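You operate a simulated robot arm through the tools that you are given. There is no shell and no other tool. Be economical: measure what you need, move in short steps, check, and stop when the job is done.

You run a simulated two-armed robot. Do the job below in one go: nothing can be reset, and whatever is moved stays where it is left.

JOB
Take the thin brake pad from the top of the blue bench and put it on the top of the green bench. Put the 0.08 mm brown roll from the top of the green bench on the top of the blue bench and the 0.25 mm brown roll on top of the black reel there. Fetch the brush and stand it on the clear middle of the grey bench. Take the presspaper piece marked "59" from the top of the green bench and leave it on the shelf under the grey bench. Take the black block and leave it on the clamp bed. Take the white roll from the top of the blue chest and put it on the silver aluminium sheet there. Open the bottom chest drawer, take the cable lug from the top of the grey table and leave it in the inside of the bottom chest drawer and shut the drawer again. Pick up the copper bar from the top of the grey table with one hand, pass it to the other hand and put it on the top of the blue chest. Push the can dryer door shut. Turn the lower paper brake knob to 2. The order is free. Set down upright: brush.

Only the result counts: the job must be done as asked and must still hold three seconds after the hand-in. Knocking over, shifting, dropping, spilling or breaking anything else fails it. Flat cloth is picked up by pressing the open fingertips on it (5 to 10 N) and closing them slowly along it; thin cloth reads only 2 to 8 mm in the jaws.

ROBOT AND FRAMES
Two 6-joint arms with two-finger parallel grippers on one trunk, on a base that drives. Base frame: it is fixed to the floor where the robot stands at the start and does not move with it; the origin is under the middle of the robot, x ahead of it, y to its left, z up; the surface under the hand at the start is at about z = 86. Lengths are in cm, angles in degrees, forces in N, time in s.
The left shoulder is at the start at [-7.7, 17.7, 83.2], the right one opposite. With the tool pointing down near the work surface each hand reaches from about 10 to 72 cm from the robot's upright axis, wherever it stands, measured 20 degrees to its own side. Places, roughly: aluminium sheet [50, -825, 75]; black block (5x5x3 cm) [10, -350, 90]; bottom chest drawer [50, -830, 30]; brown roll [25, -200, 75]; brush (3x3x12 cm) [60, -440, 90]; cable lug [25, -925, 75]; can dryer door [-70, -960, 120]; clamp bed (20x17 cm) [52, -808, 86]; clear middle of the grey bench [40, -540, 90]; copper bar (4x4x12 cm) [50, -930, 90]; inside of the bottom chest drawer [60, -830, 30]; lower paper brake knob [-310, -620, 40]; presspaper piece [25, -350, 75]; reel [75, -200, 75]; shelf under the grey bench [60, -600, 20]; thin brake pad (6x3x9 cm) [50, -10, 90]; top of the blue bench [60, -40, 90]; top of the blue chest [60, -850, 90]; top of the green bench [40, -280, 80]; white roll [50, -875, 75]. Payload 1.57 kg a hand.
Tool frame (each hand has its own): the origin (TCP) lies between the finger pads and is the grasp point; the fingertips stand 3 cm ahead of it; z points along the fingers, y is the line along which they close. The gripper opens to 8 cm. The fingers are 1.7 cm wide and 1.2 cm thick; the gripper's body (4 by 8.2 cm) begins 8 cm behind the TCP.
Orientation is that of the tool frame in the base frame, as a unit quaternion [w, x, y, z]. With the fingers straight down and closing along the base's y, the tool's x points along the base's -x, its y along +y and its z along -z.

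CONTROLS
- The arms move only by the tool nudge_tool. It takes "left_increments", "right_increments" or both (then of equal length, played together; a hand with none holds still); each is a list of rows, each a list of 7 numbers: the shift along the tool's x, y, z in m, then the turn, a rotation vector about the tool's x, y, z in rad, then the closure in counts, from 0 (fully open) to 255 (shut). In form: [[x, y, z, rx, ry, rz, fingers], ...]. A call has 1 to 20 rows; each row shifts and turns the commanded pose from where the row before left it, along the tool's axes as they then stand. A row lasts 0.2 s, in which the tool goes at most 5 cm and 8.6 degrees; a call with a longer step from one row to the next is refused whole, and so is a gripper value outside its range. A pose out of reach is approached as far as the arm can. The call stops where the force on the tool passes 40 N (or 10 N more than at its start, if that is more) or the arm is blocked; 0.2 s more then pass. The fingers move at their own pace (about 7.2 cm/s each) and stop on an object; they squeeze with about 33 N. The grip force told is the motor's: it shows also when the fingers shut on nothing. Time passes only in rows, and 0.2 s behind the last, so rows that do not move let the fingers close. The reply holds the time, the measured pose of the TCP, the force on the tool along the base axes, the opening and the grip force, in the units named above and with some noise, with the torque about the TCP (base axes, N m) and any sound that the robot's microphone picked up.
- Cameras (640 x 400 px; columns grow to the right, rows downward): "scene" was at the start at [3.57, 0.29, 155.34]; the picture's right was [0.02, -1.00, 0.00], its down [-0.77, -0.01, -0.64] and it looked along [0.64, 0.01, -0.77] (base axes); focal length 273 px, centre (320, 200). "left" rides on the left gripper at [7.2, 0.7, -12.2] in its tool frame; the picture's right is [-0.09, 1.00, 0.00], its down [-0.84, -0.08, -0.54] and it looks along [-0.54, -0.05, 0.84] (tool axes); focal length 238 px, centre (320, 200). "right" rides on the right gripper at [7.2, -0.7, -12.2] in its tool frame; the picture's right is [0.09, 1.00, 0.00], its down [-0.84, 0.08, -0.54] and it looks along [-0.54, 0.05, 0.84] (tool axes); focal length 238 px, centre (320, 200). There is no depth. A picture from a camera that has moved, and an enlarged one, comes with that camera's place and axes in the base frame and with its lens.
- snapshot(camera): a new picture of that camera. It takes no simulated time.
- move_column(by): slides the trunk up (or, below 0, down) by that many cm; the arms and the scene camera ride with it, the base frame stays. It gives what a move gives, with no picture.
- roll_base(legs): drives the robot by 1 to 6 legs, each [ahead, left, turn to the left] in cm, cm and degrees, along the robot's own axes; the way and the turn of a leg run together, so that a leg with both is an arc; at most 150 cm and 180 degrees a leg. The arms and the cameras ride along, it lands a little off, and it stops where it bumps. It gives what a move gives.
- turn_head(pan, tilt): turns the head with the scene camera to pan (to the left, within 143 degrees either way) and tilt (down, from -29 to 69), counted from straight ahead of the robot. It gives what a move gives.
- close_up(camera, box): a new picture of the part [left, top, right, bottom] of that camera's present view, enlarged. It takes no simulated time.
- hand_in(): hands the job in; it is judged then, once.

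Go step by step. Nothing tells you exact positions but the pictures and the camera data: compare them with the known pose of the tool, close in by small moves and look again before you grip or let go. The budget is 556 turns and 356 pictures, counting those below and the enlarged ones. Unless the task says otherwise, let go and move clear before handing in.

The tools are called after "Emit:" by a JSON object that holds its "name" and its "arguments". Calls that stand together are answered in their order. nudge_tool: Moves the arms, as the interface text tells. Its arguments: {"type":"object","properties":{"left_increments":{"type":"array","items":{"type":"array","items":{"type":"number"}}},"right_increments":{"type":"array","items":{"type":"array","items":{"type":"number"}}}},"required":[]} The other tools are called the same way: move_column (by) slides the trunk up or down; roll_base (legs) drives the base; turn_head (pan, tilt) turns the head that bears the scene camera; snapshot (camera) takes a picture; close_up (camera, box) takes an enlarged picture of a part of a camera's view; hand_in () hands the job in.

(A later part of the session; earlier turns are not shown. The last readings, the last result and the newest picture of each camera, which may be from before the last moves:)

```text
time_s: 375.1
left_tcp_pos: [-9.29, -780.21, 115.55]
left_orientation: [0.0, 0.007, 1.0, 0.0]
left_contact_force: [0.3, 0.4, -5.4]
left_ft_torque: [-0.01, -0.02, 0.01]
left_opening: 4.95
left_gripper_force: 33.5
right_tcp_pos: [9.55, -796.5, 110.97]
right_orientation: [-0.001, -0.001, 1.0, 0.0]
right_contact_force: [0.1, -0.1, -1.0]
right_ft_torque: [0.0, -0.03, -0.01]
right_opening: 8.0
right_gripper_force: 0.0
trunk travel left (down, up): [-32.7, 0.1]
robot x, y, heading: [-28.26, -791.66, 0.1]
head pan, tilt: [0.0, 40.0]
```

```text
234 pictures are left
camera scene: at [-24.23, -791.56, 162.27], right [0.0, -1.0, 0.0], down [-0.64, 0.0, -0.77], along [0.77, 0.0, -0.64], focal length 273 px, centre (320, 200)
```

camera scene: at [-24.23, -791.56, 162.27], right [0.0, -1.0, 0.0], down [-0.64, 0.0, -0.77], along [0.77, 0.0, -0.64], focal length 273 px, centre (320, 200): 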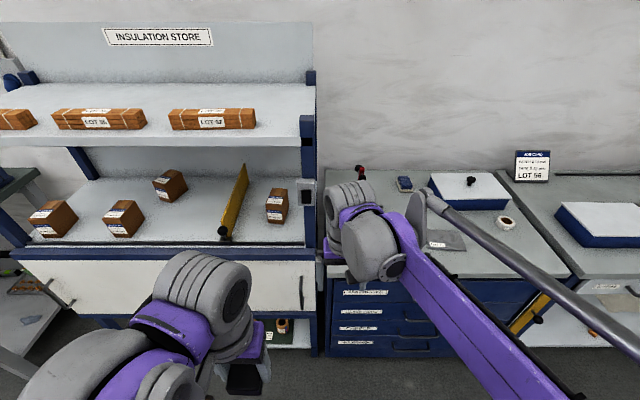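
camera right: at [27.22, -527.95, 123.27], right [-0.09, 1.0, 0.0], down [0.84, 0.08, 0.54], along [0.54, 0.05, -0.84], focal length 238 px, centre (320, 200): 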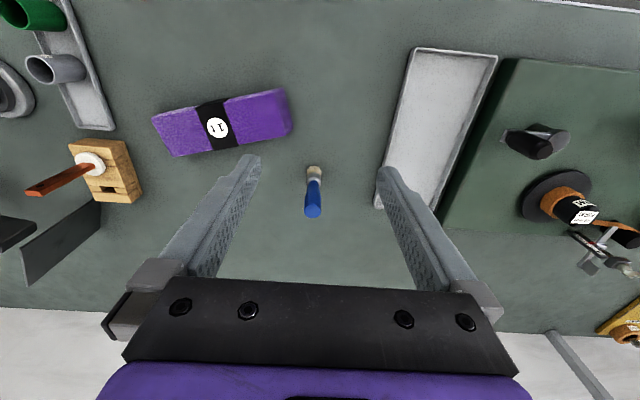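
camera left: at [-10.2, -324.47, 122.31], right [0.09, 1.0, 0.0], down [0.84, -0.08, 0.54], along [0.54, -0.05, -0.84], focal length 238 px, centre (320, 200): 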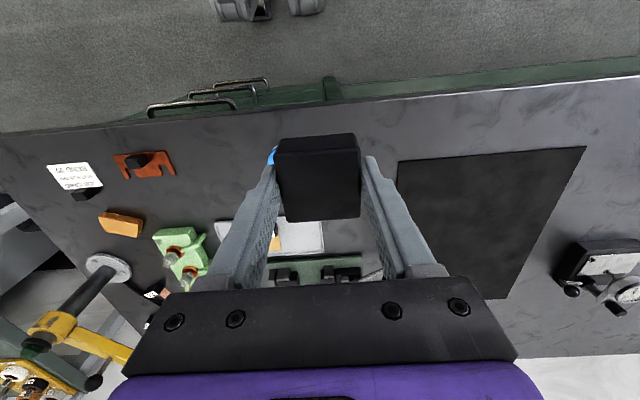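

Emit:
{"name": "nudge_tool", "arguments": {"right_increments": [[0.035, -0.03, -0.005, 0, 0, 0, 0], [0.035, -0.03, -0.005, 0, 0, 0, 0], [0.035, -0.03, -0.005, 0, 0, 0, 0], [0.02, -0.04, 0, 0, 0, 0, 0], [0, -0.045, 0, 0, 0, 0, 0], [0, -0.045, 0, 0, 0, 0, 0], [0, -0.045, 0, 0, 0, 0, 0]]}}

Emit:
{"name": "roll_base", "arguments": {"legs": [[0, -40, 0], [14, 0, 0]]}}

Emit:
{"name": "turn_head", "arguments": {"pan": 0, "tilt": 45}}

Emit:
{"name": "snapshot", "arguments": {"camera": "scene"}}

```text
time_s: 376.7
left_tcp_pos: [-8.97, -780.24, 115.66]
left_orientation: [0.0, 0.007, 1.0, 0.0]
left_contact_force: [0.2, -0.3, -5.3]
left_ft_torque: [0.0, 0.0, -0.01]
left_opening: 4.99
left_gripper_force: 32.6
right_tcp_pos: [-2.78, -823.17, 112.54]
right_orientation: [-0.001, -0.003, 1.0, 0.001]
right_contact_force: [0.0, 0.0, 0.4]
right_ft_torque: [-0.01, 0.03, 0.02]
right_opening: 8.0
right_gripper_force: 0.0
trunk travel left (down, up): [-32.7, 0.1]
robot x, y, heading: [-28.7, -791.9, 0.1]
head pan, tilt: [0.0, 40.0]
```

```text
time_s: 381.7
left_tcp_pos: [4.52, -820.09, 115.53]
left_orientation: [0.001, 0.006, 1.0, 0.0]
left_contact_force: [-0.9, -0.2, -5.3]
left_ft_torque: [-0.02, 0.02, -0.01]
left_opening: 4.96
left_gripper_force: 33.0
right_tcp_pos: [10.96, -862.97, 112.65]
right_orientation: [-0.001, -0.001, 1.0, 0.0]
right_contact_force: [-0.3, -0.1, -0.6]
right_ft_torque: [0.01, -0.02, -0.02]
right_opening: 8.01
right_gripper_force: 0.0
trunk travel left (down, up): [-32.7, 0.1]
robot x, y, heading: [-13.96, -831.8, 0.1]
head pan, tilt: [0.0, 40.0]
```

```text
time_s: 382.3
left_tcp_pos: [4.81, -820.18, 115.57]
left_orientation: [0.0, 0.005, 1.0, 0.001]
left_contact_force: [0.3, 0.0, -5.7]
left_ft_torque: [-0.01, -0.02, 0.0]
left_opening: 4.97
left_gripper_force: 32.7
right_tcp_pos: [11.0, -862.95, 112.64]
right_orientation: [-0.001, -0.002, 1.0, 0.0]
right_contact_force: [0.1, -0.3, 0.4]
right_ft_torque: [0.02, 0.04, -0.01]
right_opening: 8.01
right_gripper_force: 0.0
trunk travel left (down, up): [-32.7, 0.1]
robot x, y, heading: [-14.34, -831.77, 0.2]
head pan, tilt: [0.0, 45.0]
```

```text
233 pictures are left
camera scene: at [-10.62, -831.5, 161.55], right [0.0, -1.0, 0.0], down [-0.71, 0.0, -0.71], along [0.71, 0.0, -0.71], focal length 273 px, centre (320, 200)
```

scene: 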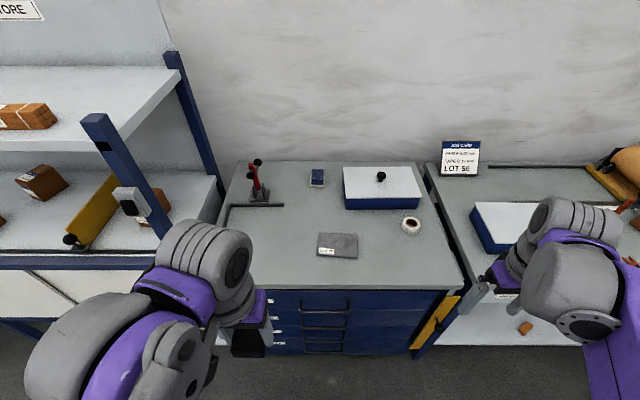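

Emit:
{"name": "close_up", "arguments": {"camera": "scene", "box": [200, 150, 440, 300]}}

Emit:
{"name": "close_up", "arguments": {"camera": "scene", "box": [215, 150, 305, 240]}}

```text
2.67 times, centred on (320, 225) of scene
camera zoom: at [-10.62, -831.5, 161.55], right [0.0, -1.0, 0.0], down [-0.71, 0.0, -0.71], along [0.71, 0.0, -0.71], focal length 729 px, centre (320, 133)
```

zoom: 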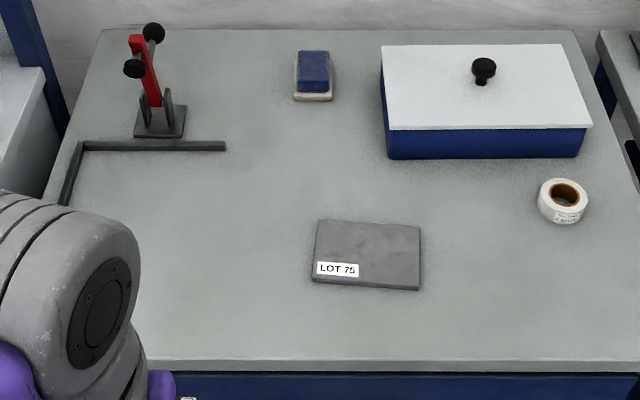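

```text
4.44 times, centred on (260, 195) of scene
camera zoom: at [-10.62, -831.5, 161.55], right [0.0, -1.0, 0.0], down [-0.71, 0.0, -0.71], along [0.71, 0.0, -0.71], focal length 1215 px, centre (587, 222)
```

zoom: 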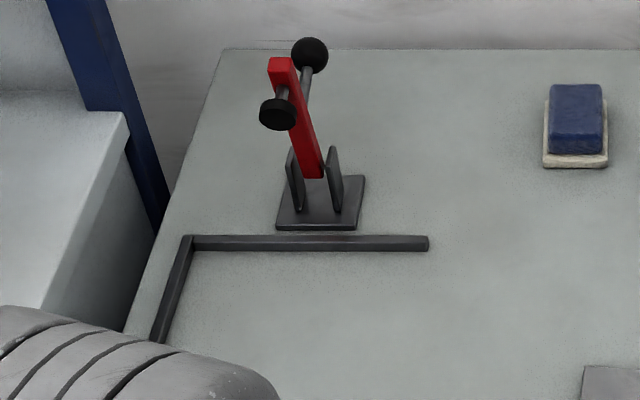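

The clamp bed is the area in front of the toggle clamp inside the L-fence, centre ≈[53,-808]. I step closer and bring the block there.

Emit:
{"name": "roll_base", "arguments": {"legs": [[10, 0, 0]]}}

Emit:
{"name": "nudge_tool", "arguments": {"left_increments": [[-0.035, 0.01, 0.005, 0, 0, 0, 255], [-0.035, 0.01, 0.005, 0, 0, 0, 255], [-0.035, 0.01, 0.005, 0, 0, 0, 255], [-0.035, 0.01, 0.01, 0, 0, 0, 255], [-0.035, 0.01, 0.01, 0, 0, 0, 255], [-0.035, 0.01, 0.01, 0, 0, 0, 255], [-0.035, 0.01, 0.01, 0, 0, 0, 255], [-0.035, 0.01, 0.01, 0, 0, 0, 255], [-0.035, 0.01, 0.01, 0, 0, 0, 255], [-0.035, 0.01, 0.01, 0, 0, 0, 255], [-0.025, 0.01, 0.01, 0, 0, 0, 255], [0, 0.01, 0, 0, 0, 0, 255], [0, 0, 0, 0, 0, 0, 255]]}}

Emit:
{"name": "snapshot", "arguments": {"camera": "left"}}

Emit:
{"name": "snapshot", "arguments": {"camera": "scene"}}

```text
time_s: 383.5
left_tcp_pos: [14.62, -820.11, 115.48]
left_orientation: [0.0, 0.007, 1.0, 0.001]
left_contact_force: [-0.2, -0.1, -5.6]
left_ft_torque: [0.04, 0.02, 0.0]
left_opening: 4.95
left_gripper_force: 33.3
right_tcp_pos: [20.74, -862.92, 112.59]
right_orientation: [-0.001, -0.002, 1.0, 0.0]
right_contact_force: [0.1, 0.0, 0.1]
right_ft_torque: [0.01, 0.01, 0.0]
right_opening: 8.03
right_gripper_force: 0.0
trunk travel left (down, up): [-32.7, 0.1]
robot x, y, heading: [-4.68, -831.4, 0.3]
head pan, tilt: [0.0, 45.0]
```

```text
time_s: 386.3
left_tcp_pos: [52.25, -808.52, 106.02]
left_orientation: [0.0, 0.006, 1.0, -0.001]
left_contact_force: [-0.2, 0.4, -6.2]
left_ft_torque: [-0.05, 0.01, -0.02]
left_opening: 4.95
left_gripper_force: 33.4
right_tcp_pos: [20.91, -862.97, 112.58]
right_orientation: [0.0, -0.002, 1.0, 0.0]
right_contact_force: [0.0, 0.1, -0.6]
right_ft_torque: [0.0, 0.01, -0.02]
right_opening: 8.04
right_gripper_force: 0.1
trunk travel left (down, up): [-32.7, 0.1]
robot x, y, heading: [-4.7, -831.55, 0.4]
head pan, tilt: [0.0, 45.0]
```

```text
230 pictures are left
camera left: at [45.09, -807.83, 118.44], right [0.1, 0.99, 0.0], down [0.84, -0.09, 0.54], along [0.54, -0.06, -0.84], focal length 238 px, centre (320, 200)
```

left: 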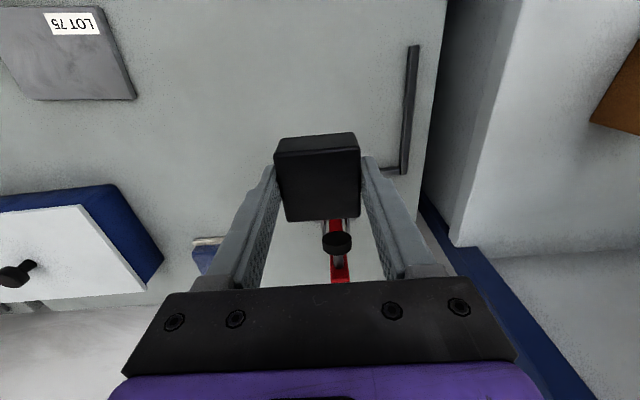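

```text
229 pictures are left
camera scene: at [-0.81, -831.47, 161.55], right [0.0, -1.0, 0.0], down [-0.71, 0.0, -0.71], along [0.71, 0.0, -0.71], focal length 273 px, centre (320, 200)
```

scene: 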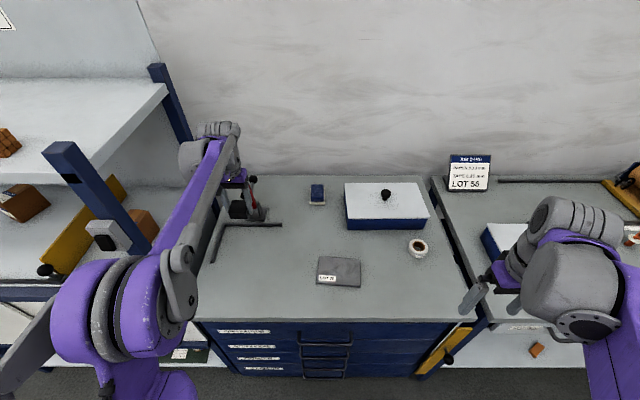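

Emit:
{"name": "nudge_tool", "arguments": {"left_increments": [[0, 0, 0.03, 0, 0, 0, 255], [0, 0, 0.03, 0, 0, 0, 255], [0, 0, 0.03, 0, 0, 0, 255], [0, 0, 0.03, 0, 0, 0, 255], [0, 0, 0, 0, 0, 0, 255]]}}

Emit:
{"name": "close_up", "arguments": {"camera": "scene", "box": [160, 130, 320, 280]}}

```text
time_s: 387.5
left_tcp_pos: [52.25, -808.62, 94.17]
left_orientation: [0.0, 0.006, 1.0, 0.0]
left_contact_force: [0.1, 1.1, -6.0]
left_ft_torque: [-0.02, 0.0, 0.0]
left_opening: 4.97
left_gripper_force: 32.6
right_tcp_pos: [20.89, -862.92, 112.59]
right_orientation: [-0.001, -0.002, 1.0, -0.001]
right_contact_force: [-0.3, 0.0, 0.6]
right_ft_torque: [0.02, 0.04, 0.01]
right_opening: 8.0
right_gripper_force: 0.2
trunk travel left (down, up): [-32.7, 0.1]
robot x, y, heading: [-4.74, -831.52, 0.4]
head pan, tilt: [0.0, 45.0]
```

```text
2.67 times, centred on (240, 205) of scene
camera zoom: at [-0.85, -831.47, 161.55], right [0.0, -1.0, 0.0], down [-0.71, 0.0, -0.71], along [0.71, 0.0, -0.71], focal length 729 px, centre (533, 187)
```

zoom: 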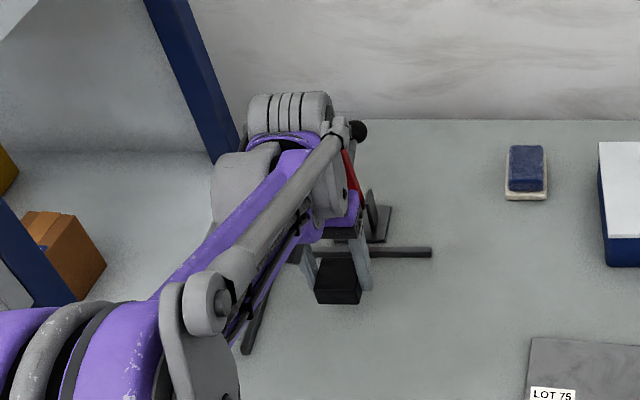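

Emit:
{"name": "nudge_tool", "arguments": {"left_increments": [[0, 0, 0.01, 0, 0, 0, 255], [0, 0, 0.01, 0, 0, 0, 255], [0, 0, 0.006, 0, 0, 0, 255], [0, 0, 0.005, 0, 0, 0, 255], [0, 0, 0.004, 0, 0, 0, 255], [0, 0, 0.004, 0, 0, 0, 255], [0, 0, 0.004, 0, 0, 0, 255], [0, 0, 0.004, 0, 0, 0, 255], [0, 0, 0.004, 0, 0, 0, 255]]}}

```text
time_s: 389.5
left_tcp_pos: [52.17, -808.61, 89.29]
left_orientation: [0.002, 0.006, 1.0, 0.001]
left_contact_force: [3.6, 2.9, 22.1]
left_ft_torque: [-0.03, 0.13, -0.05]
left_opening: 4.98
left_gripper_force: 33.2
right_tcp_pos: [20.75, -863.08, 112.72]
right_orientation: [-0.001, -0.002, 1.0, 0.001]
right_contact_force: [0.3, -0.6, 1.0]
right_ft_torque: [0.01, -0.01, 0.02]
right_opening: 8.0
right_gripper_force: 0.1
trunk travel left (down, up): [-32.7, 0.1]
robot x, y, heading: [-5.2, -831.44, -0.1]
head pan, tilt: [0.0, 45.0]
```

Emit:
{"name": "nudge_tool", "arguments": {"left_increments": [[0, 0, -0.001, 0, 0, 0, 200], [0, 0, 0, 0, 0, 0, 80], [0, 0, 0, 0, 0, 0, 30], [0, 0, -0.02, 0, 0, 0, 20], [0, 0, -0.03, 0, 0, 0, 0], [0, 0, -0.04, 0, 0, 0, 0], [0, 0, -0.04, 0, 0, 0, 0], [0.03, 0, -0.03, 0, 0, 0, 0], [0.04, 0, -0.02, 0, 0, 0, 0], [0.04, 0, 0, 0, 0, 0, 0], [0.04, 0, 0, 0, 0, 0, 0]]}}

Emit:
{"name": "snapshot", "arguments": {"camera": "left"}}

Emit:
{"name": "snapshot", "arguments": {"camera": "scene"}}

```text
time_s: 391.9
left_tcp_pos: [37.06, -808.31, 107.01]
left_orientation: [0.001, 0.005, 1.0, 0.0]
left_contact_force: [0.2, 0.2, -1.0]
left_ft_torque: [0.0, -0.06, -0.01]
left_opening: 8.02
left_gripper_force: 0.1
right_tcp_pos: [20.65, -863.01, 112.55]
right_orientation: [0.0, -0.001, 1.0, 0.0]
right_contact_force: [-0.6, 0.2, 0.4]
right_ft_torque: [0.01, -0.04, -0.03]
right_opening: 7.99
right_gripper_force: 0.1
trunk travel left (down, up): [-32.7, 0.1]
robot x, y, heading: [-4.33, -831.53, 0.4]
head pan, tilt: [0.0, 45.0]
```

```text
227 pictures are left
camera left: at [29.81, -807.55, 119.42], right [0.1, 0.99, 0.0], down [0.84, -0.09, 0.54], along [0.54, -0.06, -0.84], focal length 238 px, centre (320, 200)
```

left: 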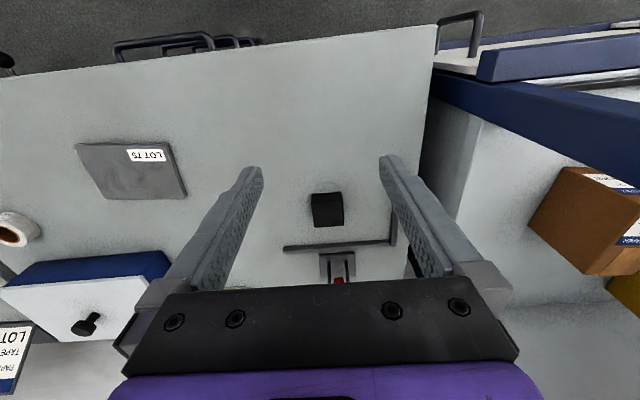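

```text
226 pictures are left
camera scene: at [-1.07, -831.49, 161.55], right [0.0, -1.0, 0.0], down [-0.71, 0.0, -0.71], along [0.71, 0.0, -0.71], focal length 273 px, centre (320, 200)
```

scene: 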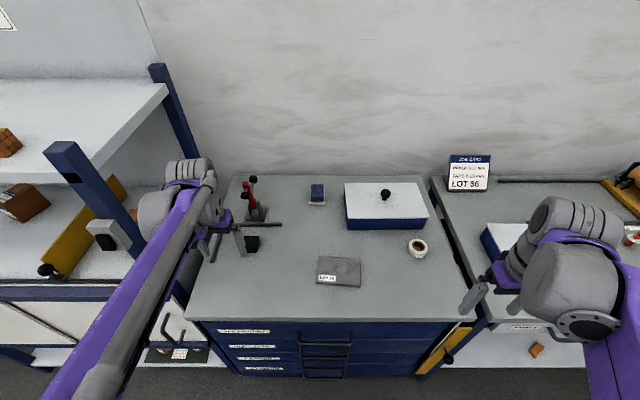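

The block is on the clamp bed. Now the right hand goes to the white roll near [50.5,-863].

Emit:
{"name": "nudge_tool", "arguments": {"right_increments": [[-0.04, 0, 0, 0, 0, 0, 0], [-0.04, 0, 0, 0, 0, 0, 0], [-0.04, 0, 0, 0, 0, 0, 0], [-0.04, 0, 0, 0, 0, 0, 0], [-0.04, 0, 0, 0, 0, 0, 0], [-0.04, 0, 0.01, 0, 0, 0, 0], [-0.04, 0, 0.02, 0, 0, 0, 0], [-0.018, 0, 0.03, 0, 0, 0, 0], [0, 0, 0, 0, 0, 0, 0]]}}

Emit:
{"name": "snapshot", "arguments": {"camera": "right"}}

```text
time_s: 393.9
left_tcp_pos: [37.2, -808.22, 107.1]
left_orientation: [0.001, 0.006, 1.0, 0.0]
left_contact_force: [-0.7, -0.2, 1.1]
left_ft_torque: [0.03, 0.0, -0.02]
left_opening: 8.01
left_gripper_force: 0.1
right_tcp_pos: [50.68, -862.79, 106.68]
right_orientation: [-0.001, -0.002, 1.0, 0.0]
right_contact_force: [-0.1, -0.2, 1.1]
right_ft_torque: [0.02, 0.01, -0.01]
right_opening: 8.0
right_gripper_force: 0.1
trunk travel left (down, up): [-32.7, 0.1]
robot x, y, heading: [-4.46, -831.61, 0.1]
head pan, tilt: [0.0, 45.0]
```

```text
225 pictures are left
camera right: at [43.52, -863.57, 118.92], right [-0.1, 1.0, 0.0], down [0.84, 0.08, 0.54], along [0.54, 0.05, -0.84], focal length 238 px, centre (320, 200)
```

right: 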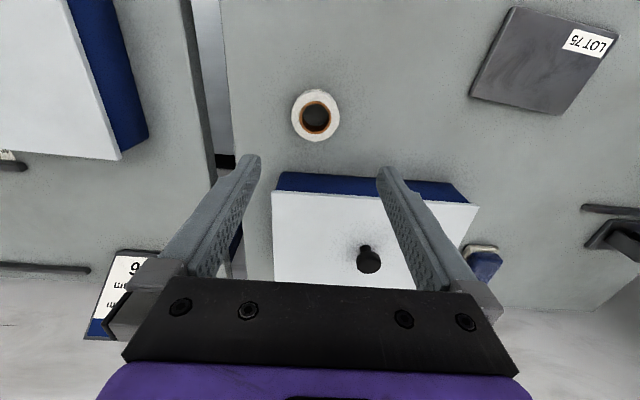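

Emit:
{"name": "nudge_tool", "arguments": {"right_increments": [[-0.001, -0.006, 0.04, 0, 0, 0, 0], [0, 0, 0.04, 0, 0, 0, 0], [0, 0, 0.04, 0, 0, 0, 0], [0, 0, 0, 0, 0, 0, 0]]}}

Emit:
{"name": "snapshot", "arguments": {"camera": "right"}}

```text
time_s: 394.9
left_tcp_pos: [37.1, -808.25, 107.1]
left_orientation: [-0.001, 0.006, 1.0, 0.0]
left_contact_force: [0.8, 0.2, -0.1]
left_ft_torque: [0.01, 0.02, 0.03]
left_opening: 8.0
left_gripper_force: 0.2
right_tcp_pos: [50.67, -863.48, 94.62]
right_orientation: [-0.001, -0.002, 1.0, -0.001]
right_contact_force: [-0.4, -0.6, 0.6]
right_ft_torque: [0.03, -0.04, 0.0]
right_opening: 7.98
right_gripper_force: 0.0
trunk travel left (down, up): [-32.7, 0.1]
robot x, y, heading: [-4.9, -831.5, 0.2]
head pan, tilt: [0.0, 45.0]
```

```text
224 pictures are left
camera right: at [43.51, -864.19, 106.87], right [-0.1, 1.0, 0.0], down [0.84, 0.08, 0.54], along [0.54, 0.05, -0.84], focal length 238 px, centre (320, 200)
```

right: 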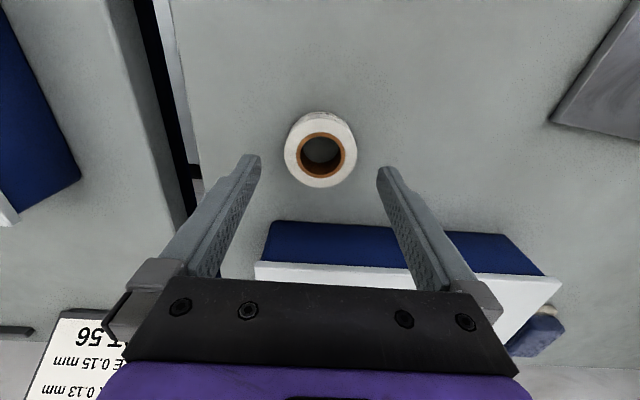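

Emit:
{"name": "nudge_tool", "arguments": {"right_increments": [[0, 0, 0.03, 0, 0, 0, 0], [0, 0, 0.02, 0, 0, 0, 0], [0, 0, 0.003, 0, 0, 0, 0], [0, 0, 0, 0, 0, 0, 120], [0, 0, 0, 0, 0, 0, 255], [0, 0, 0, 0, 0, 0, 255], [0, 0, 0, 0, 0, 0, 255], [0, 0, 0, 0, 0, 0, 255], [0, 0, -0.004, 0, 0, 0, 255], [0, 0, -0.006, 0, 0, 0, 255], [0, 0, -0.01, 0, 0, 0, 255], [0, 0, -0.015, 0, 0, 0, 255], [0, 0, -0.02, 0, 0, 0, 255], [0, 0, -0.02, 0, 0, 0, 255]]}}

Emit:
{"name": "snapshot", "arguments": {"camera": "right"}}

```text
time_s: 397.9
left_tcp_pos: [37.14, -808.27, 107.05]
left_orientation: [0.0, 0.006, 1.0, 0.0]
left_contact_force: [-0.7, 0.1, -0.4]
left_ft_torque: [-0.04, 0.02, 0.01]
left_opening: 8.01
left_gripper_force: 0.1
right_tcp_pos: [50.7, -863.44, 97.03]
right_orientation: [-0.001, -0.001, 1.0, 0.0]
right_contact_force: [0.7, 0.7, 0.1]
right_ft_torque: [0.0, -0.01, 0.01]
right_opening: 5.88
right_gripper_force: 32.7
trunk travel left (down, up): [-32.7, 0.1]
robot x, y, heading: [-4.6, -831.69, 0.3]
head pan, tilt: [0.0, 45.0]
```

```text
223 pictures are left
camera right: at [43.49, -864.2, 109.14], right [-0.1, 1.0, 0.0], down [0.84, 0.08, 0.54], along [0.54, 0.05, -0.84], focal length 238 px, centre (320, 200)
```

right: 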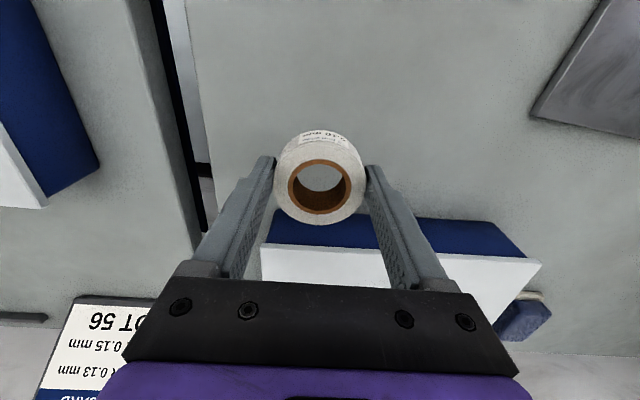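

The roll is held. The aluminium sheet's centre is at about [43,-837.4]; I move there.

Emit:
{"name": "nudge_tool", "arguments": {"right_increments": [[0.008, 0.02, -0.02, 0, 0, 0, 255], [0.01, 0.03, -0.02, 0, 0, 0, 255], [0.01, 0.03, 0, 0, 0, 0, 255], [0.01, 0.03, 0, 0, 0, 0, 255], [0.01, 0.03, 0, 0, 0, 0, 255], [0.01, 0.03, 0, 0, 0, 0, 255], [0.01, 0.03, 0, 0, 0, 0, 255], [0.008, 0.03, 0.02, 0, 0, 0, 255], [0, 0.03, 0.02, 0, 0, 0, 255], [0, 0, 0, 0, 0, 0, 255]], "left_increments": [[0.03, 0.01, 0, 0, 0, 0, 0], [0.03, 0.01, 0, 0, 0, 0, 0], [0.03, 0.01, 0, 0, 0, 0, 0], [0.03, 0.01, 0, 0, 0, 0, 0], [0.03, 0, 0, 0, 0, 0, 0], [0.03, 0, 0, 0, 0, 0, 0], [0.03, 0, 0, 0, 0, 0, 0], [0, 0, 0, 0, 0, 0, 0], [0, 0, 0, 0, 0, 0, 0], [0, 0, 0, 0, 0, 0, 0]]}}

Emit:
{"name": "snapshot", "arguments": {"camera": "right"}}

Emit:
{"name": "snapshot", "arguments": {"camera": "scene"}}

```text
time_s: 400.1
left_tcp_pos: [16.35, -804.26, 107.19]
left_orientation: [0.001, 0.006, 1.0, 0.0]
left_contact_force: [0.4, -0.1, 0.5]
left_ft_torque: [0.0, 0.01, 0.03]
left_opening: 8.04
left_gripper_force: 0.0
right_tcp_pos: [42.87, -837.48, 96.79]
right_orientation: [-0.001, -0.001, 1.0, 0.001]
right_contact_force: [-0.5, 0.3, -0.2]
right_ft_torque: [-0.01, -0.01, 0.01]
right_opening: 5.88
right_gripper_force: 32.7
trunk travel left (down, up): [-32.7, 0.1]
robot x, y, heading: [-5.03, -832.02, 0.1]
head pan, tilt: [0.0, 45.0]
```

```text
222 pictures are left
camera right: at [35.72, -838.28, 109.06], right [-0.1, 1.0, 0.0], down [0.84, 0.08, 0.54], along [0.54, 0.05, -0.84], focal length 238 px, centre (320, 200)
```

right: 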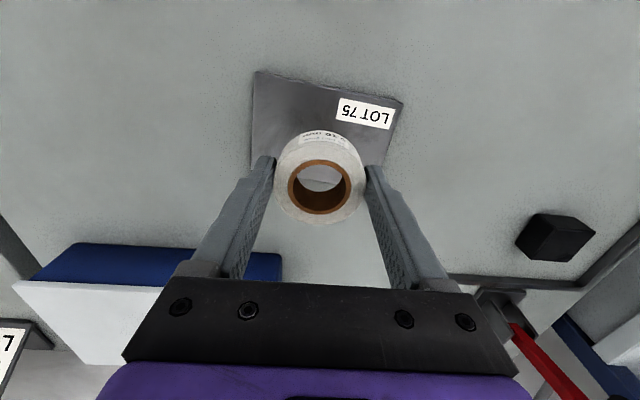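

```text
221 pictures are left
camera scene: at [-0.92, -831.53, 161.55], right [0.0, -1.0, 0.0], down [-0.71, 0.0, -0.71], along [0.71, 0.0, -0.71], focal length 273 px, centre (320, 200)
```

scene: 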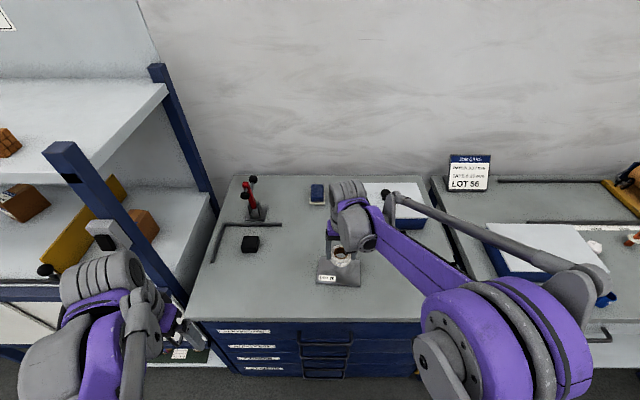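

Emit:
{"name": "nudge_tool", "arguments": {"right_increments": [[0.005, 0, 0.02, 0, 0, 0, 255], [0, 0, 0.02, 0, 0, 0, 255], [0, 0, 0.015, 0, 0, 0, 255], [0, 0, 0.006, 0, 0, 0, 255], [0, 0, 0.004, 0, 0, 0, 255], [0, 0, 0.003, 0, 0, 0, 255], [0, 0, 0.003, 0, 0, 0, 255], [0, 0, 0.003, 0, 0, 0, 255], [0, 0, 0.003, 0, 0, 0, 255]]}}

Emit:
{"name": "snapshot", "arguments": {"camera": "right"}}

```text
time_s: 401.7
left_tcp_pos: [16.19, -804.32, 107.13]
left_orientation: [0.001, 0.007, 1.0, 0.0]
left_contact_force: [-0.1, -0.5, 0.0]
left_ft_torque: [0.02, -0.02, -0.01]
left_opening: 8.03
left_gripper_force: 0.1
right_tcp_pos: [42.46, -837.52, 89.91]
right_orientation: [0.0, -0.001, 1.0, 0.001]
right_contact_force: [1.7, -0.3, 29.2]
right_ft_torque: [-0.1, -0.11, -0.01]
right_opening: 5.91
right_gripper_force: 33.2
trunk travel left (down, up): [-32.7, 0.1]
robot x, y, heading: [-4.52, -831.56, -0.1]
head pan, tilt: [0.0, 45.0]
stopped in row 8 (right hand): the force on the tool passed its limit at 47 N (the readings are from after the stop); the commanded pose is now the measured one
```

```text
220 pictures are left
camera right: at [35.28, -838.25, 102.2], right [-0.1, 1.0, 0.0], down [0.84, 0.08, 0.54], along [0.54, 0.05, -0.84], focal length 238 px, centre (320, 200)
```

right: 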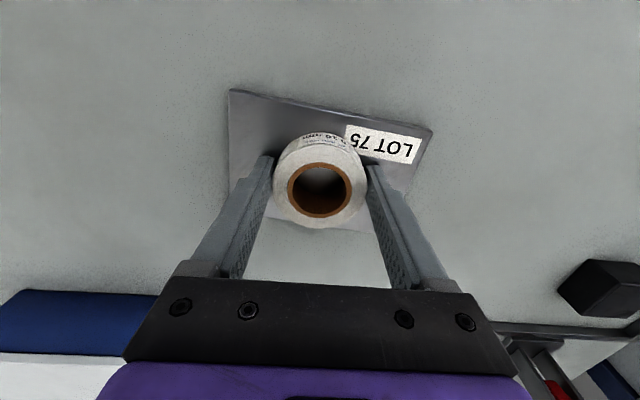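

Emit:
{"name": "nudge_tool", "arguments": {"right_increments": [[0, 0, -0.001, 0, 0, 0, 220], [0, 0, 0, 0, 0, 0, 100], [0, 0, 0, 0, 0, 0, 0], [0, 0, 0, 0, 0, 0, 0], [0, 0, -0.02, 0, 0, 0, 0], [0, 0, -0.04, 0, 0, 0, 0], [0, 0, -0.04, 0, 0, 0, 0], [0, 0, -0.04, 0, 0, 0, 0], [0.04, -0.02, -0.02, 0, 0, 0, 0], [0.04, -0.02, 0, 0, 0, 0, 0], [0.04, -0.02, 0, 0, 0, 0, 0]]}}

Emit:
{"name": "snapshot", "arguments": {"camera": "right"}}

Emit:
{"name": "snapshot", "arguments": {"camera": "scene"}}

```text
time_s: 404.1
left_tcp_pos: [16.19, -804.34, 107.14]
left_orientation: [0.001, 0.006, 1.0, 0.001]
left_contact_force: [-0.6, 0.9, -0.4]
left_ft_torque: [0.03, 0.01, 0.03]
left_opening: 8.0
left_gripper_force: 0.2
right_tcp_pos: [30.46, -843.57, 106.08]
right_orientation: [0.0, -0.002, 1.0, -0.001]
right_contact_force: [0.9, -0.5, 0.2]
right_ft_torque: [0.01, -0.04, 0.0]
right_opening: 8.01
right_gripper_force: 0.1
trunk travel left (down, up): [-32.7, 0.1]
robot x, y, heading: [-4.62, -831.74, 0.3]
head pan, tilt: [0.0, 45.0]
```

```text
219 pictures are left
camera right: at [23.26, -844.32, 118.13], right [-0.1, 1.0, 0.0], down [0.84, 0.08, 0.54], along [0.54, 0.05, -0.84], focal length 238 px, centre (320, 200)
```

right: 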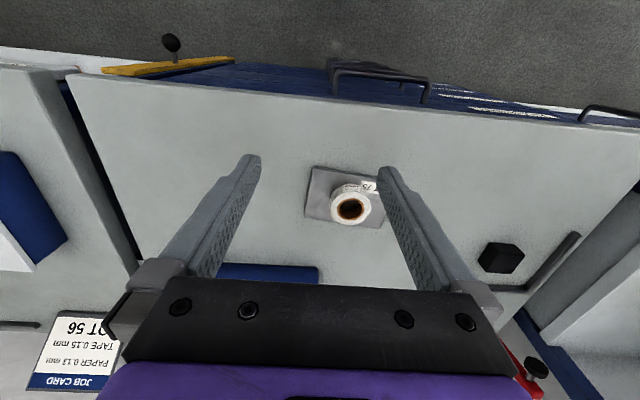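

```text
218 pictures are left
camera scene: at [-1.05, -831.52, 161.55], right [0.0, -1.0, 0.0], down [-0.71, 0.0, -0.71], along [0.71, 0.0, -0.71], focal length 273 px, centre (320, 200)
```

scene: 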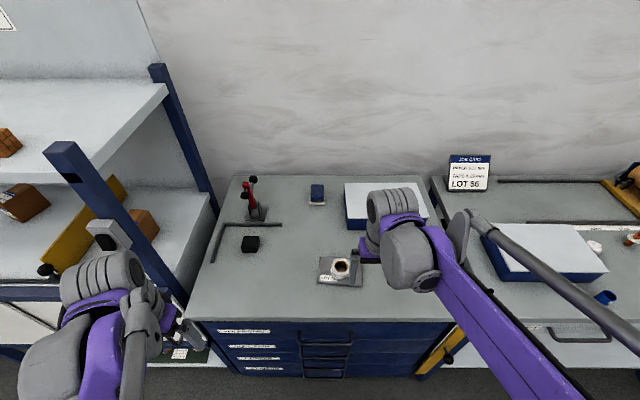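

White roll is on the sheet. Next I go to the grey table for the copper bar and cable lug.

Emit:
{"name": "nudge_tool", "arguments": {"right_increments": [[0.04, -0.02, -0.01, 0, 0, 0, 0], [0.04, -0.02, -0.01, 0, 0, 0, 0], [0, -0.02, 0, 0, 0, 0, 0]]}}

Emit:
{"name": "roll_base", "arguments": {"legs": [[-24, 0, 0], [0, -78, 0]]}}

Emit:
{"name": "snapshot", "arguments": {"camera": "scene"}}

```text
time_s: 404.9
left_tcp_pos: [16.42, -804.3, 107.11]
left_orientation: [0.0, 0.006, 1.0, 0.0]
left_contact_force: [0.3, 0.5, -0.5]
left_ft_torque: [0.01, 0.01, -0.02]
left_opening: 8.01
left_gripper_force: 0.0
right_tcp_pos: [22.65, -849.73, 107.85]
right_orientation: [-0.001, -0.002, 1.0, 0.0]
right_contact_force: [0.2, 0.3, 1.0]
right_ft_torque: [0.04, 0.03, 0.01]
right_opening: 8.02
right_gripper_force: 0.1
trunk travel left (down, up): [-32.7, 0.1]
robot x, y, heading: [-4.86, -831.41, 0.3]
head pan, tilt: [0.0, 45.0]
```

```text
time_s: 413.5
left_tcp_pos: [-7.21, -882.26, 107.0]
left_orientation: [0.0, 0.005, 1.0, 0.001]
left_contact_force: [-0.5, 0.5, -0.4]
left_ft_torque: [0.03, 0.02, -0.02]
left_opening: 8.0
left_gripper_force: 0.0
right_tcp_pos: [-0.59, -927.4, 107.84]
right_orientation: [-0.001, -0.004, 1.0, 0.0]
right_contact_force: [-0.2, 0.2, 0.9]
right_ft_torque: [0.03, -0.05, 0.03]
right_opening: 8.03
right_gripper_force: 0.1
trunk travel left (down, up): [-32.7, 0.1]
robot x, y, heading: [-28.21, -909.71, 0.4]
head pan, tilt: [0.0, 45.0]
```

```text
217 pictures are left
camera scene: at [-24.26, -909.43, 161.55], right [0.01, -1.0, 0.0], down [-0.71, 0.0, -0.71], along [0.71, 0.0, -0.71], focal length 273 px, centre (320, 200)
```

scene: 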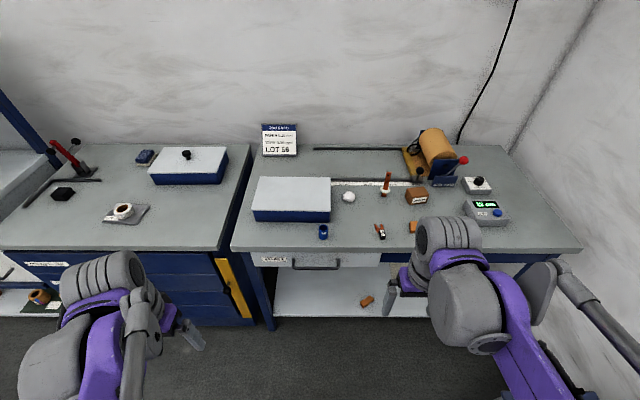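

Emit:
{"name": "close_up", "arguments": {"camera": "scene", "box": [300, 160, 440, 250]}}

Emit:
{"name": "snapshot", "arguments": {"camera": "right"}}

```text
4.44 times, centred on (370, 205) of scene
camera zoom: at [-24.26, -909.43, 161.55], right [0.01, -1.0, 0.0], down [-0.71, 0.0, -0.71], along [0.71, 0.0, -0.71], focal length 1215 px, centre (98, 178)
```

zoom: 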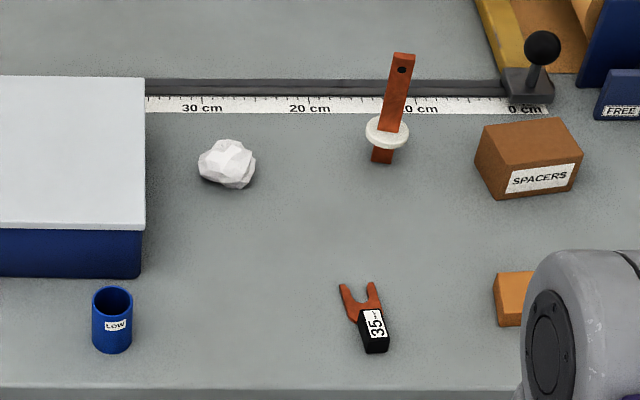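

```text
215 pictures are left
camera right: at [-7.87, -928.2, 120.07], right [-0.1, 1.0, 0.0], down [0.84, 0.08, 0.54], along [0.54, 0.05, -0.84], focal length 238 px, centre (320, 200)
```

right: 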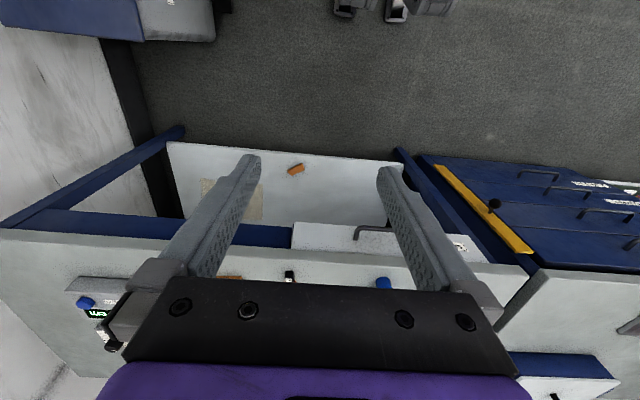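

The copper bar stands upright (white collar near its foot) at about [53.8,-934.5]; the lug ("35", black handle) is near [38,-930]. I move closer for the bar.

Emit:
{"name": "roll_base", "arguments": {"legs": [[23, 0, 0]]}}

Emit:
{"name": "nudge_tool", "arguments": {"right_increments": [[-0.035, -0.01, -0.003, 0, 0, 0, 95], [-0.035, -0.01, -0.003, 0, 0, 0, 95], [-0.035, -0.01, -0.003, 0, 0, 0, 95], [-0.035, -0.01, -0.003, 0, 0, 0, 95], [-0.035, -0.01, 0, 0, 0, 0, 95], [-0.035, -0.01, 0, 0, 0, 0, 95], [-0.03, -0.01, 0, 0, 0, 0, 95], [0, 0, 0, 0, 0, 0, 95]]}}

Emit:
{"name": "snapshot", "arguments": {"camera": "right"}}

Emit:
{"name": "snapshot", "arguments": {"camera": "scene"}}

```text
time_s: 415.3
left_tcp_pos: [15.75, -881.97, 107.1]
left_orientation: [-0.001, 0.004, 1.0, 0.001]
left_contact_force: [0.3, 0.2, -0.6]
left_ft_torque: [0.0, 0.0, 0.01]
left_opening: 8.02
left_gripper_force: 0.0
right_tcp_pos: [22.11, -927.32, 107.81]
right_orientation: [-0.001, -0.004, 1.0, 0.0]
right_contact_force: [-0.3, -0.5, 0.0]
right_ft_torque: [0.03, 0.0, -0.01]
right_opening: 7.99
right_gripper_force: 0.1
trunk travel left (down, up): [-32.7, 0.1]
robot x, y, heading: [-4.97, -909.48, 0.7]
head pan, tilt: [0.0, 45.0]
```

```text
time_s: 417.1
left_tcp_pos: [15.7, -881.96, 107.09]
left_orientation: [0.0, 0.005, 1.0, -0.001]
left_contact_force: [0.1, -0.3, 0.7]
left_ft_torque: [-0.05, 0.02, 0.0]
left_opening: 7.98
left_gripper_force: 0.0
right_tcp_pos: [46.25, -934.13, 109.01]
right_orientation: [-0.001, -0.004, 1.0, 0.001]
right_contact_force: [-0.5, -0.5, -0.3]
right_ft_torque: [-0.03, -0.06, -0.02]
right_opening: 5.06
right_gripper_force: 0.1
trunk travel left (down, up): [-32.7, 0.1]
robot x, y, heading: [-4.83, -909.31, 0.5]
head pan, tilt: [0.0, 45.0]
```

```text
214 pictures are left
camera right: at [39.05, -934.9, 121.2], right [-0.1, 1.0, 0.0], down [0.84, 0.08, 0.54], along [0.54, 0.05, -0.84], focal length 238 px, centre (320, 200)
```

right: 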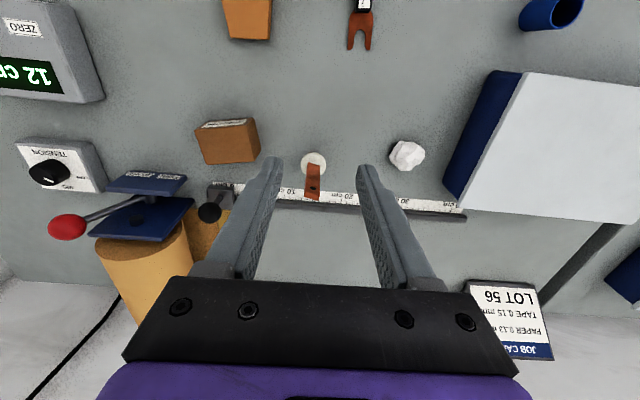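

```text
213 pictures are left
camera scene: at [-1.45, -909.26, 161.55], right [0.01, -1.0, 0.0], down [-0.71, 0.0, -0.71], along [0.71, 0.0, -0.71], focal length 273 px, centre (320, 200)
```

scene: 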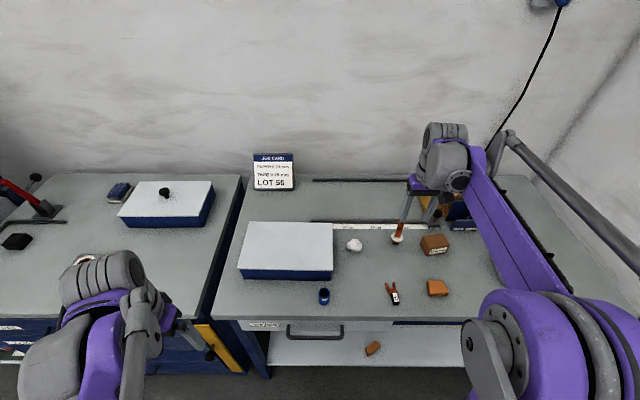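

Emit:
{"name": "nudge_tool", "arguments": {"right_increments": [[-0.035, -0.001, 0.02, 0, 0, 0, 95], [-0.038, -0.001, 0.02, 0, 0, 0, 95], [0, 0, 0.03, 0, 0, 0, 95], [0, 0, 0, 0, 0, 0, 95]]}}

Emit:
{"name": "close_up", "arguments": {"camera": "right", "box": [240, 100, 400, 260]}}

```text
time_s: 418.1
left_tcp_pos: [15.78, -882.07, 107.02]
left_orientation: [0.0, 0.004, 1.0, 0.0]
left_contact_force: [-0.1, 0.4, 0.2]
left_ft_torque: [0.01, 0.01, -0.04]
left_opening: 8.02
left_gripper_force: 0.0
right_tcp_pos: [53.64, -934.3, 101.95]
right_orientation: [0.0, -0.003, 1.0, 0.0]
right_contact_force: [-0.2, -0.4, 0.3]
right_ft_torque: [0.0, -0.02, 0.01]
right_opening: 5.0
right_gripper_force: 0.0
trunk travel left (down, up): [-32.7, 0.1]
robot x, y, heading: [-4.84, -909.31, 0.4]
head pan, tilt: [0.0, 45.0]
```

```text
2.50 times, centred on (320, 180) of right
camera zoom: at [46.37, -935.08, 114.13], right [-0.1, 1.0, 0.0], down [0.84, 0.08, 0.54], along [0.54, 0.05, -0.84], focal length 596 px, centre (320, 250)
```

zoom: 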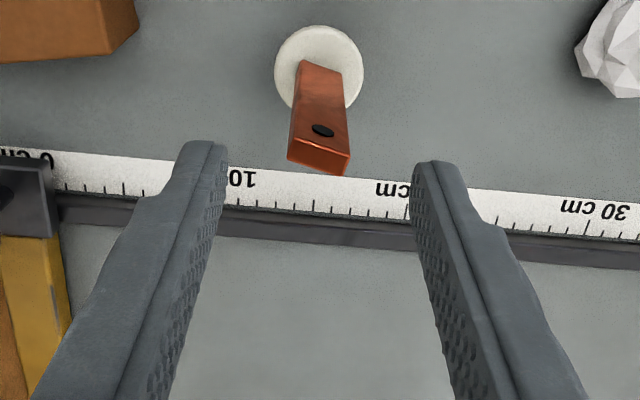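

Emit:
{"name": "nudge_tool", "arguments": {"right_increments": [[0, -0.001, 0, 0, 0, 0.1, 95], [0, 0, 0, 0, 0, 0.1, 95], [0, 0, 0.02, 0, 0, 0, 95], [0, 0, 0.02, 0, 0, 0, 95], [0, 0, 0.007, 0, 0, 0, 95], [0, 0, 0, 0, 0, 0, 95]]}}

Emit:
{"name": "close_up", "arguments": {"camera": "right", "box": [240, 100, 400, 260]}}

```text
time_s: 419.5
left_tcp_pos: [15.64, -882.07, 107.12]
left_orientation: [0.0, 0.005, 1.0, 0.0]
left_contact_force: [-0.8, 0.0, 0.1]
left_ft_torque: [0.02, -0.02, -0.06]
left_opening: 7.98
left_gripper_force: 0.1
right_tcp_pos: [53.49, -934.33, 97.27]
right_orientation: [-0.001, 0.096, 0.995, -0.001]
right_contact_force: [1.0, -0.9, -0.4]
right_ft_torque: [0.0, 0.01, 0.01]
right_opening: 5.03
right_gripper_force: 0.1
trunk travel left (down, up): [-32.7, 0.1]
robot x, y, heading: [-5.18, -909.71, 0.4]
head pan, tilt: [0.0, 45.0]
```

```text
2.50 times, centred on (320, 180) of right
camera zoom: at [46.31, -933.67, 109.46], right [0.1, 0.99, 0.0], down [0.84, -0.08, 0.54], along [0.54, -0.05, -0.84], focal length 596 px, centre (320, 250)
```

zoom: 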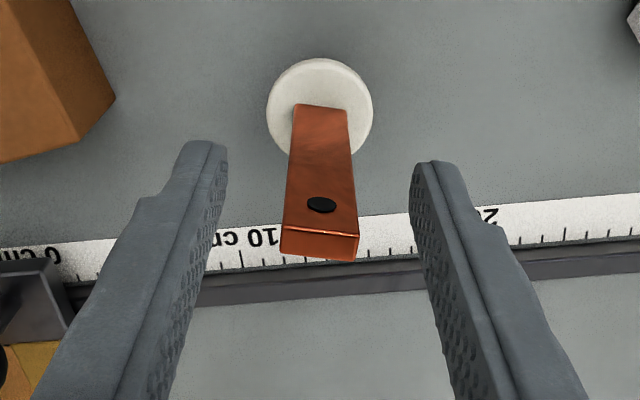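

Emit:
{"name": "nudge_tool", "arguments": {"right_increments": [[0, 0, 0, 0, 0, 0, 180], [0, 0, 0, 0, 0, 0, 255], [0, 0, 0, 0, 0, 0, 255], [0, 0, 0, 0, 0, 0, 255], [0, 0, -0.005, 0, 0, 0, 255], [0, 0, -0.01, 0, 0, 0, 255], [0, 0, -0.015, 0, 0, 0, 255], [0, 0, -0.02, 0, 0, 0, 255], [0, 0, -0.02, 0, 0, 0, 255], [0, 0, 0, 0, 0, 0, 255]]}}

Emit:
{"name": "snapshot", "arguments": {"camera": "right"}}

```text
time_s: 421.7
left_tcp_pos: [15.68, -882.0, 107.08]
left_orientation: [0.0, 0.005, 1.0, 0.0]
left_contact_force: [-0.1, -0.2, -0.2]
left_ft_torque: [-0.04, -0.01, 0.01]
left_opening: 8.0
left_gripper_force: 0.1
right_tcp_pos: [53.56, -934.39, 104.28]
right_orientation: [-0.001, 0.096, 0.995, 0.001]
right_contact_force: [-0.3, -0.2, -1.3]
right_ft_torque: [0.0, 0.0, -0.01]
right_opening: 1.76
right_gripper_force: 32.4
trunk travel left (down, up): [-32.7, 0.1]
robot x, y, heading: [-5.29, -909.35, 0.2]
head pan, tilt: [0.0, 45.0]
```

```text
210 pictures are left
camera right: at [46.36, -933.7, 116.58], right [0.1, 0.99, 0.0], down [0.84, -0.08, 0.54], along [0.54, -0.05, -0.84], focal length 238 px, centre (320, 200)
```

right: 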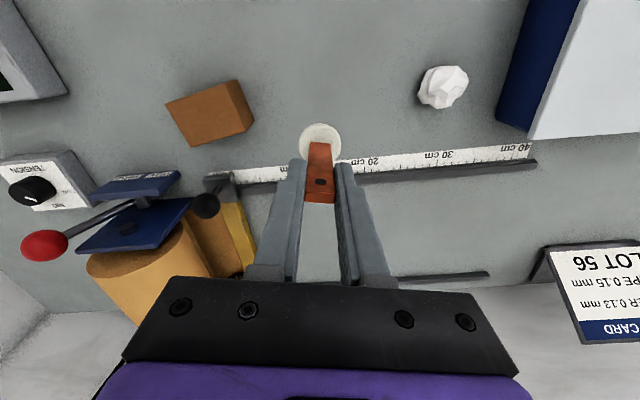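

Bar held. I draw it in to the front of the body and back away for the handover.

Emit:
{"name": "nudge_tool", "arguments": {"right_increments": [[0.02, 0, -0.02, 0, 0, 0, 255], [0.02, 0, -0.02, 0, 0, -0.1, 255], [0.02, 0, -0.02, 0, 0, -0.09, 255], [0.02, 0.015, -0.02, 0, 0, 0, 255], [0.02, 0.025, 0, 0, 0, 0, 255], [0.02, 0.025, 0, 0, 0, 0, 255], [0.02, 0.025, 0, 0, 0, 0, 255], [0, 0.025, 0, 0, 0, 0, 255], [0, 0.025, 0, 0, 0, 0, 255], [0, 0.025, 0, 0, 0, 0, 255], [0, 0, 0, 0, 0, 0, 255]]}}

Emit:
{"name": "roll_base", "arguments": {"legs": [[-28, 0, 0]]}}

```text
time_s: 424.1
left_tcp_pos: [15.63, -882.04, 106.97]
left_orientation: [0.001, 0.003, 1.0, 0.0]
left_contact_force: [-0.3, 0.6, 0.0]
left_ft_torque: [-0.02, 0.0, -0.04]
left_opening: 8.0
left_gripper_force: 0.0
right_tcp_pos: [39.62, -916.89, 112.31]
right_orientation: [0.0, 0.001, 1.0, 0.001]
right_contact_force: [-0.1, -0.3, -1.6]
right_ft_torque: [0.02, -0.03, -0.01]
right_opening: 1.73
right_gripper_force: 32.2
trunk travel left (down, up): [-32.7, 0.1]
robot x, y, heading: [-5.43, -909.46, 0.4]
head pan, tilt: [0.0, 45.0]
```

```text
time_s: 426.0
left_tcp_pos: [-12.27, -882.26, 107.18]
left_orientation: [0.001, 0.005, 1.0, 0.0]
left_contact_force: [0.4, -0.5, 0.1]
left_ft_torque: [-0.04, -0.01, 0.0]
left_opening: 8.0
left_gripper_force: 0.1
right_tcp_pos: [11.56, -917.23, 112.37]
right_orientation: [0.0, 0.002, 1.0, 0.0]
right_contact_force: [0.3, -0.6, -1.4]
right_ft_torque: [-0.01, 0.02, 0.0]
right_opening: 1.76
right_gripper_force: 32.4
trunk travel left (down, up): [-32.7, 0.1]
robot x, y, heading: [-33.28, -909.78, 0.6]
head pan, tilt: [0.0, 45.0]
```

Now I turn the left hand: yaw 90°, then pitch so its fingers point toward −y.

Emit:
{"name": "nudge_tool", "arguments": {"left_increments": [[0, 0, 0, 0, 0, -0.1428, 0], [0, 0, 0, 0, 0, -0.1428, 0], [0, 0, 0, 0, 0, -0.1428, 0], [0, 0, 0, 0, 0, -0.1428, 0], [0, 0, 0, 0, 0, -0.1428, 0], [0, 0, 0, 0, 0, -0.1428, 0], [0, 0, 0, 0, 0, -0.1428, 0], [0, 0, 0, 0, 0, -0.1428, 0], [0, 0, 0, 0, 0, -0.1428, 0], [0, 0, 0, 0, 0, -0.1428, 0], [0, 0, 0, 0, 0, -0.1428, 0], [0, 0, 0, 0, 0, 0, 0]]}}

Emit:
{"name": "nudge_tool", "arguments": {"left_increments": [[0, 0, 0, 0, 0.1428, 0, 0], [0, 0, 0, 0, 0.1428, 0, 0], [0, 0, 0, 0, 0.1428, 0, 0], [0, 0, 0, 0, 0.1428, 0, 0], [0, 0, 0, 0, 0.1428, 0, 0], [0, 0, 0, 0, 0.1428, 0, 0], [0, 0, 0, 0, 0.1428, 0, 0], [0, 0, 0, 0, 0.1428, 0, 0], [0, 0, 0, 0, 0.1428, 0, 0], [0, 0, 0, 0, 0.1428, 0, 0], [0, 0, 0, 0, 0.1428, 0, 0], [0, 0, 0, 0, 0, 0, 0]]}}

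Emit:
{"name": "snapshot", "arguments": {"camera": "left"}}

Emit:
{"name": "snapshot", "arguments": {"camera": "scene"}}

```text
time_s: 428.6
left_tcp_pos: [-12.23, -882.26, 107.11]
left_orientation: [0.0, -0.704, 0.71, 0.0]
left_contact_force: [0.3, -0.6, 0.3]
left_ft_torque: [0.04, 0.01, 0.03]
left_opening: 7.98
left_gripper_force: 0.0
right_tcp_pos: [11.51, -917.04, 112.35]
right_orientation: [-0.001, 0.002, 1.0, 0.001]
right_contact_force: [-0.5, -0.3, -1.6]
right_ft_torque: [0.01, 0.0, -0.01]
right_opening: 1.74
right_gripper_force: 32.3
trunk travel left (down, up): [-32.7, 0.1]
robot x, y, heading: [-33.25, -909.6, 0.3]
head pan, tilt: [0.0, 45.0]
```

```text
time_s: 431.2
left_tcp_pos: [-0.8, -898.18, 106.31]
left_orientation: [0.502, 0.498, -0.502, 0.498]
left_contact_force: [0.0, -0.4, -0.1]
left_ft_torque: [-0.03, 0.01, -0.01]
left_opening: 8.0
left_gripper_force: 0.0
left hand out of reach, approached as far as the arm can: row 5, 6, 7, 8, 9, 10, 11
right_tcp_pos: [11.48, -917.11, 112.36]
right_orientation: [0.0, 0.002, 1.0, 0.0]
right_contact_force: [-0.5, 0.4, -1.0]
right_ft_torque: [0.0, -0.01, -0.01]
right_opening: 1.76
right_gripper_force: 32.6
trunk travel left (down, up): [-32.7, 0.1]
robot x, y, heading: [-33.43, -909.59, 0.6]
head pan, tilt: [0.0, 45.0]
```

```text
209 pictures are left
camera left: at [-1.46, -885.98, 113.64], right [-1.0, 0.01, -0.09], down [0.08, 0.54, -0.84], along [0.04, -0.84, -0.54], focal length 238 px, centre (320, 200)
```

left: 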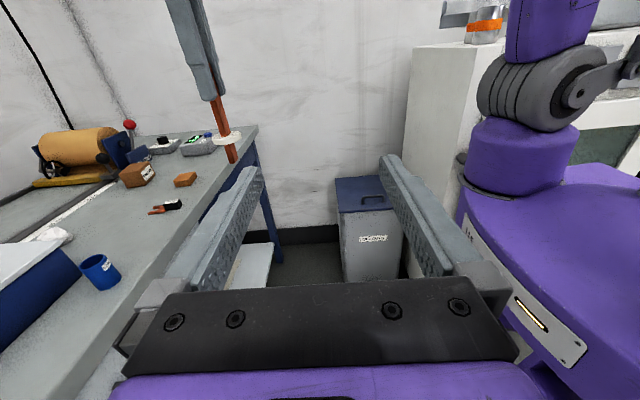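

```text
208 pictures are left
camera scene: at [-29.55, -909.48, 161.55], right [0.01, -1.0, 0.0], down [-0.71, 0.0, -0.71], along [0.71, 0.0, -0.71], focal length 273 px, centre (320, 200)
```

scene: 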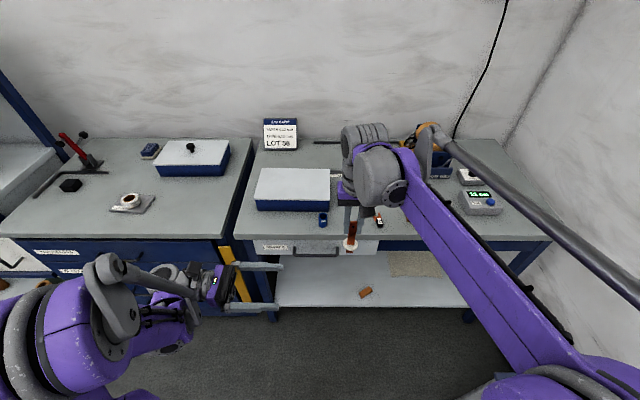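

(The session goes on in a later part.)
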